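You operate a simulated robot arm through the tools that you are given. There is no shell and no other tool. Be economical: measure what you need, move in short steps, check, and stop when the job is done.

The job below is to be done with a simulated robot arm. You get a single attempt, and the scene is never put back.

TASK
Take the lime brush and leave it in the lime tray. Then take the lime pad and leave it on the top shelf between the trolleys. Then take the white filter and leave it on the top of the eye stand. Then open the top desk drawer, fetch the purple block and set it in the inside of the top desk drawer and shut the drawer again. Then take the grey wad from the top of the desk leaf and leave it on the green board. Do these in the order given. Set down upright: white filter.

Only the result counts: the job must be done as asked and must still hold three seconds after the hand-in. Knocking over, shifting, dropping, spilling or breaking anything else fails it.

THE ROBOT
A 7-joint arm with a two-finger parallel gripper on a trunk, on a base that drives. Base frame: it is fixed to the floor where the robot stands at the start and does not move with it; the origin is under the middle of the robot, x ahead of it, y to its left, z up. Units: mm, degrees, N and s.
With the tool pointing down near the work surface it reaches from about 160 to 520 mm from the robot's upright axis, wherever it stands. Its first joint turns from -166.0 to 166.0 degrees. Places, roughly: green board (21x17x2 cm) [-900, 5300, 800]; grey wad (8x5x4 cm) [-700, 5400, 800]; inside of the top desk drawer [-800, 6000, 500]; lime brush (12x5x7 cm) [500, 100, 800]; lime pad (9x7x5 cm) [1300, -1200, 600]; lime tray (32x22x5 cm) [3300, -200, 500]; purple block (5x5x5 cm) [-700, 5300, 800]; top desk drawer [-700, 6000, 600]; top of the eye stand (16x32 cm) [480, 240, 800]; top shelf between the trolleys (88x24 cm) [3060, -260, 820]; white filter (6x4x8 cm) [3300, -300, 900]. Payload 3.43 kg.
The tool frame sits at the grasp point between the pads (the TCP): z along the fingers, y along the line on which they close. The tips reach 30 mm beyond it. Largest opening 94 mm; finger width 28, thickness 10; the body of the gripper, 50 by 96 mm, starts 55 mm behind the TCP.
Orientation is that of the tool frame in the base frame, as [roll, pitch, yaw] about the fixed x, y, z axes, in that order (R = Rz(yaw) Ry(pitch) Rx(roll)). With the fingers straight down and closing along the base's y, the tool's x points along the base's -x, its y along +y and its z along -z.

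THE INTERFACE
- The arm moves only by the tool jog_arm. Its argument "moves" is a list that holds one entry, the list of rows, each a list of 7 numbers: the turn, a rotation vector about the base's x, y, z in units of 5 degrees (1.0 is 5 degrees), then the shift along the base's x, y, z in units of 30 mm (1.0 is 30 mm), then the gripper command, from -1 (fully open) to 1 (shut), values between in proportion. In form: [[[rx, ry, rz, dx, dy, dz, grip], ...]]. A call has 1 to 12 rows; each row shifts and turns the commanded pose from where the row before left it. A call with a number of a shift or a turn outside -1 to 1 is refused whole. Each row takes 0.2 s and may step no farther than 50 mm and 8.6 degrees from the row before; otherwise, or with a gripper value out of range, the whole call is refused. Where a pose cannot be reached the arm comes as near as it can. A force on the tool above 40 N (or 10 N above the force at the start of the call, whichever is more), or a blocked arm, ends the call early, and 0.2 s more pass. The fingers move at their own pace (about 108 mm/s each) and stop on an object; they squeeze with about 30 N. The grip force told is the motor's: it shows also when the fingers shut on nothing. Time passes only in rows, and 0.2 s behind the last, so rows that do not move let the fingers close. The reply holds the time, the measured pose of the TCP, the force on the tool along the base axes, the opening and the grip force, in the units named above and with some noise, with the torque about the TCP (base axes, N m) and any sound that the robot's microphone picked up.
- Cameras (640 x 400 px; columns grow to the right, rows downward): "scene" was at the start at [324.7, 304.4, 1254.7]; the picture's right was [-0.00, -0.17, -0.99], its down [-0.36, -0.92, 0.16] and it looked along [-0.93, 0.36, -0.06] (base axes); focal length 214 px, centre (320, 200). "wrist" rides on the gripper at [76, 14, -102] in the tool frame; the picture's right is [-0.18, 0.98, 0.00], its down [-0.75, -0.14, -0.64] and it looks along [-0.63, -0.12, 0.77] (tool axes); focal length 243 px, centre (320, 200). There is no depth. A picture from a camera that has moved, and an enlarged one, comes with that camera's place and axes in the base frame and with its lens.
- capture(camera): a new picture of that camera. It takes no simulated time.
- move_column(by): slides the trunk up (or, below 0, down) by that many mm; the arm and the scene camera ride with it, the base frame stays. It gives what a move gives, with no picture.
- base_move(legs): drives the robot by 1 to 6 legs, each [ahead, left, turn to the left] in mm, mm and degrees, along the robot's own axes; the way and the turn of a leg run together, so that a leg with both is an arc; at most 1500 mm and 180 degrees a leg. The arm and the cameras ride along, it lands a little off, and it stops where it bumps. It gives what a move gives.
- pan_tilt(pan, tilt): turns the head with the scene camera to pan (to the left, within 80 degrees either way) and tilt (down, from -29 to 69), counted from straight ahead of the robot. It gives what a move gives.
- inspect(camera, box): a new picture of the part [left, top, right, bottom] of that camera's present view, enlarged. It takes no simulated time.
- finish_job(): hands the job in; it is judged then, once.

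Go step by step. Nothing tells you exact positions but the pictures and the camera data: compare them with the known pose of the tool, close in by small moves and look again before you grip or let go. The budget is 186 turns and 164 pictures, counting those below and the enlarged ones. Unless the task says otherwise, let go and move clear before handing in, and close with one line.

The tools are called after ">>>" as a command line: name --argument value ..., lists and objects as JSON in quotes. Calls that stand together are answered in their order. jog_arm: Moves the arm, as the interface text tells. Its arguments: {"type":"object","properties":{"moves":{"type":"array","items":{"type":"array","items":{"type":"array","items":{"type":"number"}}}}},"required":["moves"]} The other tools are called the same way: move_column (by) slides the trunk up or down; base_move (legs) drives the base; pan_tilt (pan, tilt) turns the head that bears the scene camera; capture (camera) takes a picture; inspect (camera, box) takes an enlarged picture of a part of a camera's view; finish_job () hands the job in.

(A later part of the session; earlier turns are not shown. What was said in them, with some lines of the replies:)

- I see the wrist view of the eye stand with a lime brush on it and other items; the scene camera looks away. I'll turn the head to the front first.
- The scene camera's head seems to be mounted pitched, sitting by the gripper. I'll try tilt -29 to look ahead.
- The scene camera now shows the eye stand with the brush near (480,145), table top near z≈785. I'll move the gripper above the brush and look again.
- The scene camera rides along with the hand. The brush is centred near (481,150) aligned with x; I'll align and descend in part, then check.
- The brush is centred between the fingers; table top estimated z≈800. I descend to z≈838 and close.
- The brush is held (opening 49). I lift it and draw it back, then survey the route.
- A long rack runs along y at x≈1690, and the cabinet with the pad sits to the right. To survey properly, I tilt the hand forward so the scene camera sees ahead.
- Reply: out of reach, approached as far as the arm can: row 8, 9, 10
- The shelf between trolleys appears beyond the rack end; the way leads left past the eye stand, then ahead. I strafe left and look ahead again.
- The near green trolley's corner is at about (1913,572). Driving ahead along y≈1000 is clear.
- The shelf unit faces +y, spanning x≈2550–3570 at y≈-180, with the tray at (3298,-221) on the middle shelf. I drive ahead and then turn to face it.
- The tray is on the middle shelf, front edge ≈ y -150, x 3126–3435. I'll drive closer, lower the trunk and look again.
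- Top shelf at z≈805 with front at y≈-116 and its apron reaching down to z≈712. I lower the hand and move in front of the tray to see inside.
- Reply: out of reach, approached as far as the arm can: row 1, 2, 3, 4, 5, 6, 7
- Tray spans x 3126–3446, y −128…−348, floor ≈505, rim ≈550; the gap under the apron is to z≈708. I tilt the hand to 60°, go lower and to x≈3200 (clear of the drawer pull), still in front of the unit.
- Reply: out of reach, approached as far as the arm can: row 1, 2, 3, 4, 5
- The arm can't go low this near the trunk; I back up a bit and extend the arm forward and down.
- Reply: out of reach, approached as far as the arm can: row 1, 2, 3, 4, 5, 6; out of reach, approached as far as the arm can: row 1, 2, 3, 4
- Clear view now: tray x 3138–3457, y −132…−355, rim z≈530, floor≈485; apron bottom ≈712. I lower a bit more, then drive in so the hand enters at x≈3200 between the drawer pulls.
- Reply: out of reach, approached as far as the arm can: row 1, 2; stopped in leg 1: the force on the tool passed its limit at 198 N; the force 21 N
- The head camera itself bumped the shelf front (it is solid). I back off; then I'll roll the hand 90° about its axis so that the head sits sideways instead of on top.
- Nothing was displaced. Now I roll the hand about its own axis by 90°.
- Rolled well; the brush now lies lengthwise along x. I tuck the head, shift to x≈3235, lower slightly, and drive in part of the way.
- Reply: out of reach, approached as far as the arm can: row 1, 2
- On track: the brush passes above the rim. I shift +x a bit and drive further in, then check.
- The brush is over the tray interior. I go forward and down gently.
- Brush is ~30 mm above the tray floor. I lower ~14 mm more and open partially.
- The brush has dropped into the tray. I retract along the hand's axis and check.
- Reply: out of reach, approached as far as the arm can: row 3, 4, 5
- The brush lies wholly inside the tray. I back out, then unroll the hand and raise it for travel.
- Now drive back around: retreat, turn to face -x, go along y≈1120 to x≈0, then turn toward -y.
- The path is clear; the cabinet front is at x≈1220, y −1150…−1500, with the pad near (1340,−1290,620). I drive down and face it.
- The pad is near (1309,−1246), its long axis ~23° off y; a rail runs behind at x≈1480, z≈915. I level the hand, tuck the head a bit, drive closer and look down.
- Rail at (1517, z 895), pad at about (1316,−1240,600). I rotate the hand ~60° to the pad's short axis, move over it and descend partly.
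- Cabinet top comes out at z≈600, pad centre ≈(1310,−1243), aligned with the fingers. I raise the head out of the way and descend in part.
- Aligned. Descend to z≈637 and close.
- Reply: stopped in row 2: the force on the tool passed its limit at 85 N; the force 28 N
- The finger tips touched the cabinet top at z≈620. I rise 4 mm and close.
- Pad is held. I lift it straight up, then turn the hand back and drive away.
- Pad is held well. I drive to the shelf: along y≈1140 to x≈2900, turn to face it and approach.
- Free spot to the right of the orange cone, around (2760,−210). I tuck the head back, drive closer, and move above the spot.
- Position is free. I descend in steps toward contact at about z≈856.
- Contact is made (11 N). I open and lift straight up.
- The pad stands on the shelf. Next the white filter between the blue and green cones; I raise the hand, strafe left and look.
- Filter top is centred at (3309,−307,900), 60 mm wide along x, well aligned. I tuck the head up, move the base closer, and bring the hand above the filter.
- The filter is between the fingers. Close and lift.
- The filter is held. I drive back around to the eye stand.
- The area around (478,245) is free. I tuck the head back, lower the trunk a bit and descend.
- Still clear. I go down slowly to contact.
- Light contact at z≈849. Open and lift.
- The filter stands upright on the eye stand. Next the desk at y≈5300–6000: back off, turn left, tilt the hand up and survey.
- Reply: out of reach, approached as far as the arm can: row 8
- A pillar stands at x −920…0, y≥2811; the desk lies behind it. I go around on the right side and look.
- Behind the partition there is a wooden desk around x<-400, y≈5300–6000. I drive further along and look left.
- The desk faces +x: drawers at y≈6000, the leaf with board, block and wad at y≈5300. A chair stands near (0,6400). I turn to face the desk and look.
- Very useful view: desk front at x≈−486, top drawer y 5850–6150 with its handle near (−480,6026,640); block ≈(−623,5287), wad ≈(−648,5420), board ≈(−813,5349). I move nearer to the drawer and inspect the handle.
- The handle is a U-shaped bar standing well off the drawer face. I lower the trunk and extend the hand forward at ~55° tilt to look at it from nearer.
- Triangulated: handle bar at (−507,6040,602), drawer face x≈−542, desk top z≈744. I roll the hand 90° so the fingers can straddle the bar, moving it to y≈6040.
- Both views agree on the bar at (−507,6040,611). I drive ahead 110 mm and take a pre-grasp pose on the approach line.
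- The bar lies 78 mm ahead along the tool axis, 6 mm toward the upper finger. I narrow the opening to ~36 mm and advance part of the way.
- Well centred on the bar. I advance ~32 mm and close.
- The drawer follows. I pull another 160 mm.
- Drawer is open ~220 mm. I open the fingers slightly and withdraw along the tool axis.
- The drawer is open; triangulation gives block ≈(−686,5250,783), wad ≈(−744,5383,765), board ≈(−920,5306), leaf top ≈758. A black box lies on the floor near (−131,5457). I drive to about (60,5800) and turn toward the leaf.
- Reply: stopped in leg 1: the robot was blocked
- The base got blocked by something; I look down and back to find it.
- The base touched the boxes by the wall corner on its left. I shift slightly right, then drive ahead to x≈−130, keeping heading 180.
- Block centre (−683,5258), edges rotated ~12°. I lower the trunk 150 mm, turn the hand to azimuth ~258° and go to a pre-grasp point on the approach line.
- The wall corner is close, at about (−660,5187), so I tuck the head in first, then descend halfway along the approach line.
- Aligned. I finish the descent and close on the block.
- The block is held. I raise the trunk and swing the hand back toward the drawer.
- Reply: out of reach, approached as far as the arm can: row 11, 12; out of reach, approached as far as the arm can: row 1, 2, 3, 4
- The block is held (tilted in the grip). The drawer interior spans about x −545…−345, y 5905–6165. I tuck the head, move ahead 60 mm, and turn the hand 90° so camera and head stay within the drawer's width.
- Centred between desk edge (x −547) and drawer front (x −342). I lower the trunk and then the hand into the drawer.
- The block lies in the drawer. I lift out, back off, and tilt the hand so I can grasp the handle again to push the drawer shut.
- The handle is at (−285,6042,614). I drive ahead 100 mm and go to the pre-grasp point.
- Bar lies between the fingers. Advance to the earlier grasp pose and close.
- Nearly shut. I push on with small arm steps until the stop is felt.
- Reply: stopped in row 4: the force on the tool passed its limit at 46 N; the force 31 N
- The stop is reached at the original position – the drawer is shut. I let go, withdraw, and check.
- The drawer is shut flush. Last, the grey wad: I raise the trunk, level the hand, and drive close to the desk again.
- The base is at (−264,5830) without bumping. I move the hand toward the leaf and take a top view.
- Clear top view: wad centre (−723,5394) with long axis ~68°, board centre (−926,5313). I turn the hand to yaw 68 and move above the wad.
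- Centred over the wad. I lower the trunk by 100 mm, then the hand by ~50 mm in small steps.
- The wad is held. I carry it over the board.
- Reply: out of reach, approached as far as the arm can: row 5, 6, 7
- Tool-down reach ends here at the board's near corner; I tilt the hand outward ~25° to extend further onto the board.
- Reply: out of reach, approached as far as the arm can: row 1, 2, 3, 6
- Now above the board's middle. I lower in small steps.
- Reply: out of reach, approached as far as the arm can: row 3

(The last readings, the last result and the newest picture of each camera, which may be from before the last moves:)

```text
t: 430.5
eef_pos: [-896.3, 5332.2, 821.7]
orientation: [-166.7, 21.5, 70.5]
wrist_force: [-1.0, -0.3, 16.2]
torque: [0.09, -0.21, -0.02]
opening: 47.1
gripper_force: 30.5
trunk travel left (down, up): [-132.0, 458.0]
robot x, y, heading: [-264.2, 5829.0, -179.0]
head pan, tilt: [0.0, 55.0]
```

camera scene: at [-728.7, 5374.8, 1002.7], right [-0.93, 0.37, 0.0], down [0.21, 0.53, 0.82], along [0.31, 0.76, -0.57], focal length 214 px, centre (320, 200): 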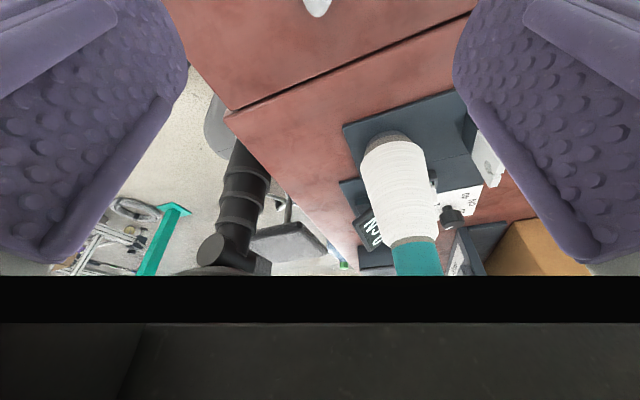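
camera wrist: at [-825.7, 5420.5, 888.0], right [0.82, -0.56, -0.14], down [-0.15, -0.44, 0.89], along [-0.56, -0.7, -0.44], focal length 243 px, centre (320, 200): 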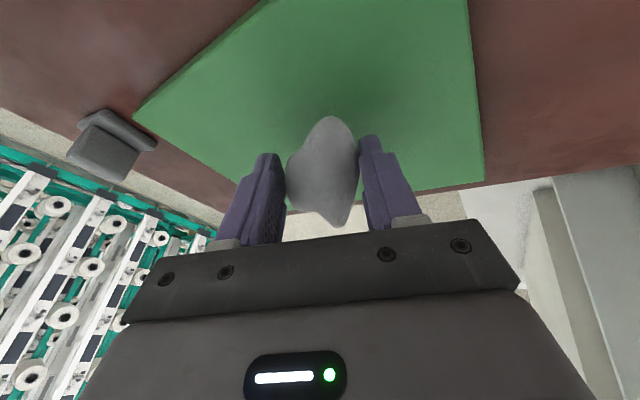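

Contact. I rise 3 mm, open, and retreat upward.

>>> move_column --by 3

>>> jog_arm --moves '[[[0, 0, 0, 0, 0, 0, 0], [0, 0, 0, 0, 0, 0, -0.8], [0, 0, 0, 0, 0, 0, -1], [0, 0, 0, 0.1, 0.1, 0.4, -1], [0, 0, 0, 0.2, 0.15, 0.6, -1], [0, 0, 0, 0.2, 0.15, 0.8, -1], [0, 0, 0, 0.2, 0.15, 0.8, -1], [0, 0, 0, 0.2, 0.15, 0.8, -1]]]'

>>> capture --camera "wrist"

```text
t: 431.0
eef_pos: [-895.2, 5332.0, 819.1]
orientation: [-166.9, 21.2, 70.4]
wrist_force: [-2.9, -1.3, 10.7]
torque: [-0.03, -0.07, 0.0]
opening: 47.0
gripper_force: 30.0
trunk travel left (down, up): [-135.0, 455.0]
robot x, y, heading: [-265.8, 5829.0, -179.5]
head pan, tilt: [0.0, 55.0]
```

```text
t: 432.8
eef_pos: [-866.9, 5354.9, 921.9]
orientation: [-166.9, 21.3, 70.4]
wrist_force: [0.5, 0.3, 0.2]
torque: [-0.03, -0.03, -0.02]
opening: 94.0
gripper_force: 0.0
trunk travel left (down, up): [-135.0, 455.0]
robot x, y, heading: [-263.7, 5830.3, -178.9]
head pan, tilt: [0.0, 55.0]
```

```text
48 pictures are left
camera wrist: at [-797.0, 5442.7, 984.9], right [0.82, -0.56, -0.14], down [-0.15, -0.44, 0.89], along [-0.56, -0.7, -0.44], focal length 243 px, centre (320, 200)
```

wrist: 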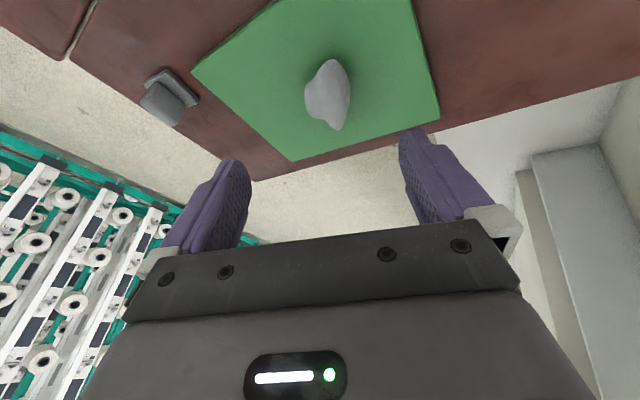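

The wad rests on the green board. I move the hand clear and take a last look before handing in.

>>> jog_arm --moves '[[[0, 0, 0, 0.6, 0.6, 1, -1], [0, 0, 0, 0.6, 0.6, 1, -1], [0, 0, 0, 0.6, 0.6, 1, -1], [0, 0, 0, 0.6, 0.6, 1, -1]]]'

>>> pan_tilt --pan 0 --tilt 10

>>> capture --camera "scene"

```text
t: 433.8
eef_pos: [-796.7, 5425.8, 1042.0]
orientation: [-166.9, 21.1, 70.4]
wrist_force: [0.0, -0.2, -0.4]
torque: [0.04, 0.0, 0.01]
opening: 94.1
gripper_force: 0.0
trunk travel left (down, up): [-135.0, 455.0]
robot x, y, heading: [-262.0, 5827.8, -178.9]
head pan, tilt: [0.0, 55.0]
```

```text
t: 435.0
eef_pos: [-798.1, 5426.0, 1040.5]
orientation: [-166.9, 21.2, 70.4]
wrist_force: [0.9, -1.0, 0.3]
torque: [-0.03, -0.03, -0.01]
opening: 93.7
gripper_force: 0.1
trunk travel left (down, up): [-135.0, 455.0]
robot x, y, heading: [-262.4, 5831.6, -178.8]
head pan, tilt: [0.0, 10.0]
```

```text
47 pictures are left
camera scene: at [-813.5, 5354.6, 1108.6], right [-0.89, 0.4, 0.21], down [0.37, 0.91, -0.2], along [-0.27, -0.1, -0.96], focal length 214 px, centre (320, 200)
```

scene: 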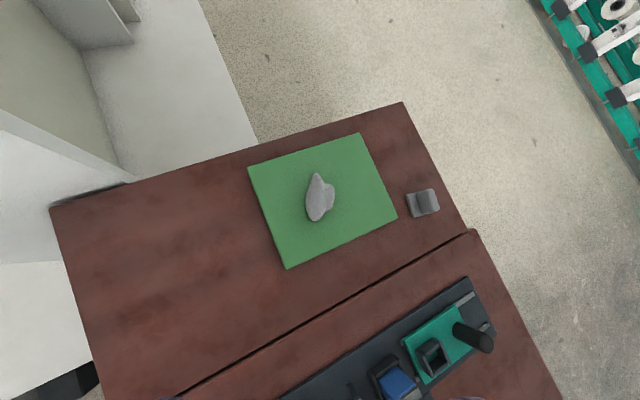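

The wad lies in the middle of the board and the hand is clear, so everything asked for is done. I hand the job in.

>>> finish_job

```text
The job is handed in.
```

I did all five steps in the order given and handed the job in: brush in the lime tray, pad on the top shelf, filter upright on the eye stand, block in the shut top drawer, wad on the green board. On the way, the scene camera head bumped the shelf front and the base stopped against the boxes by the wall; a look afterwards showed the shelf unmoved, but I didn't check the boxes again.
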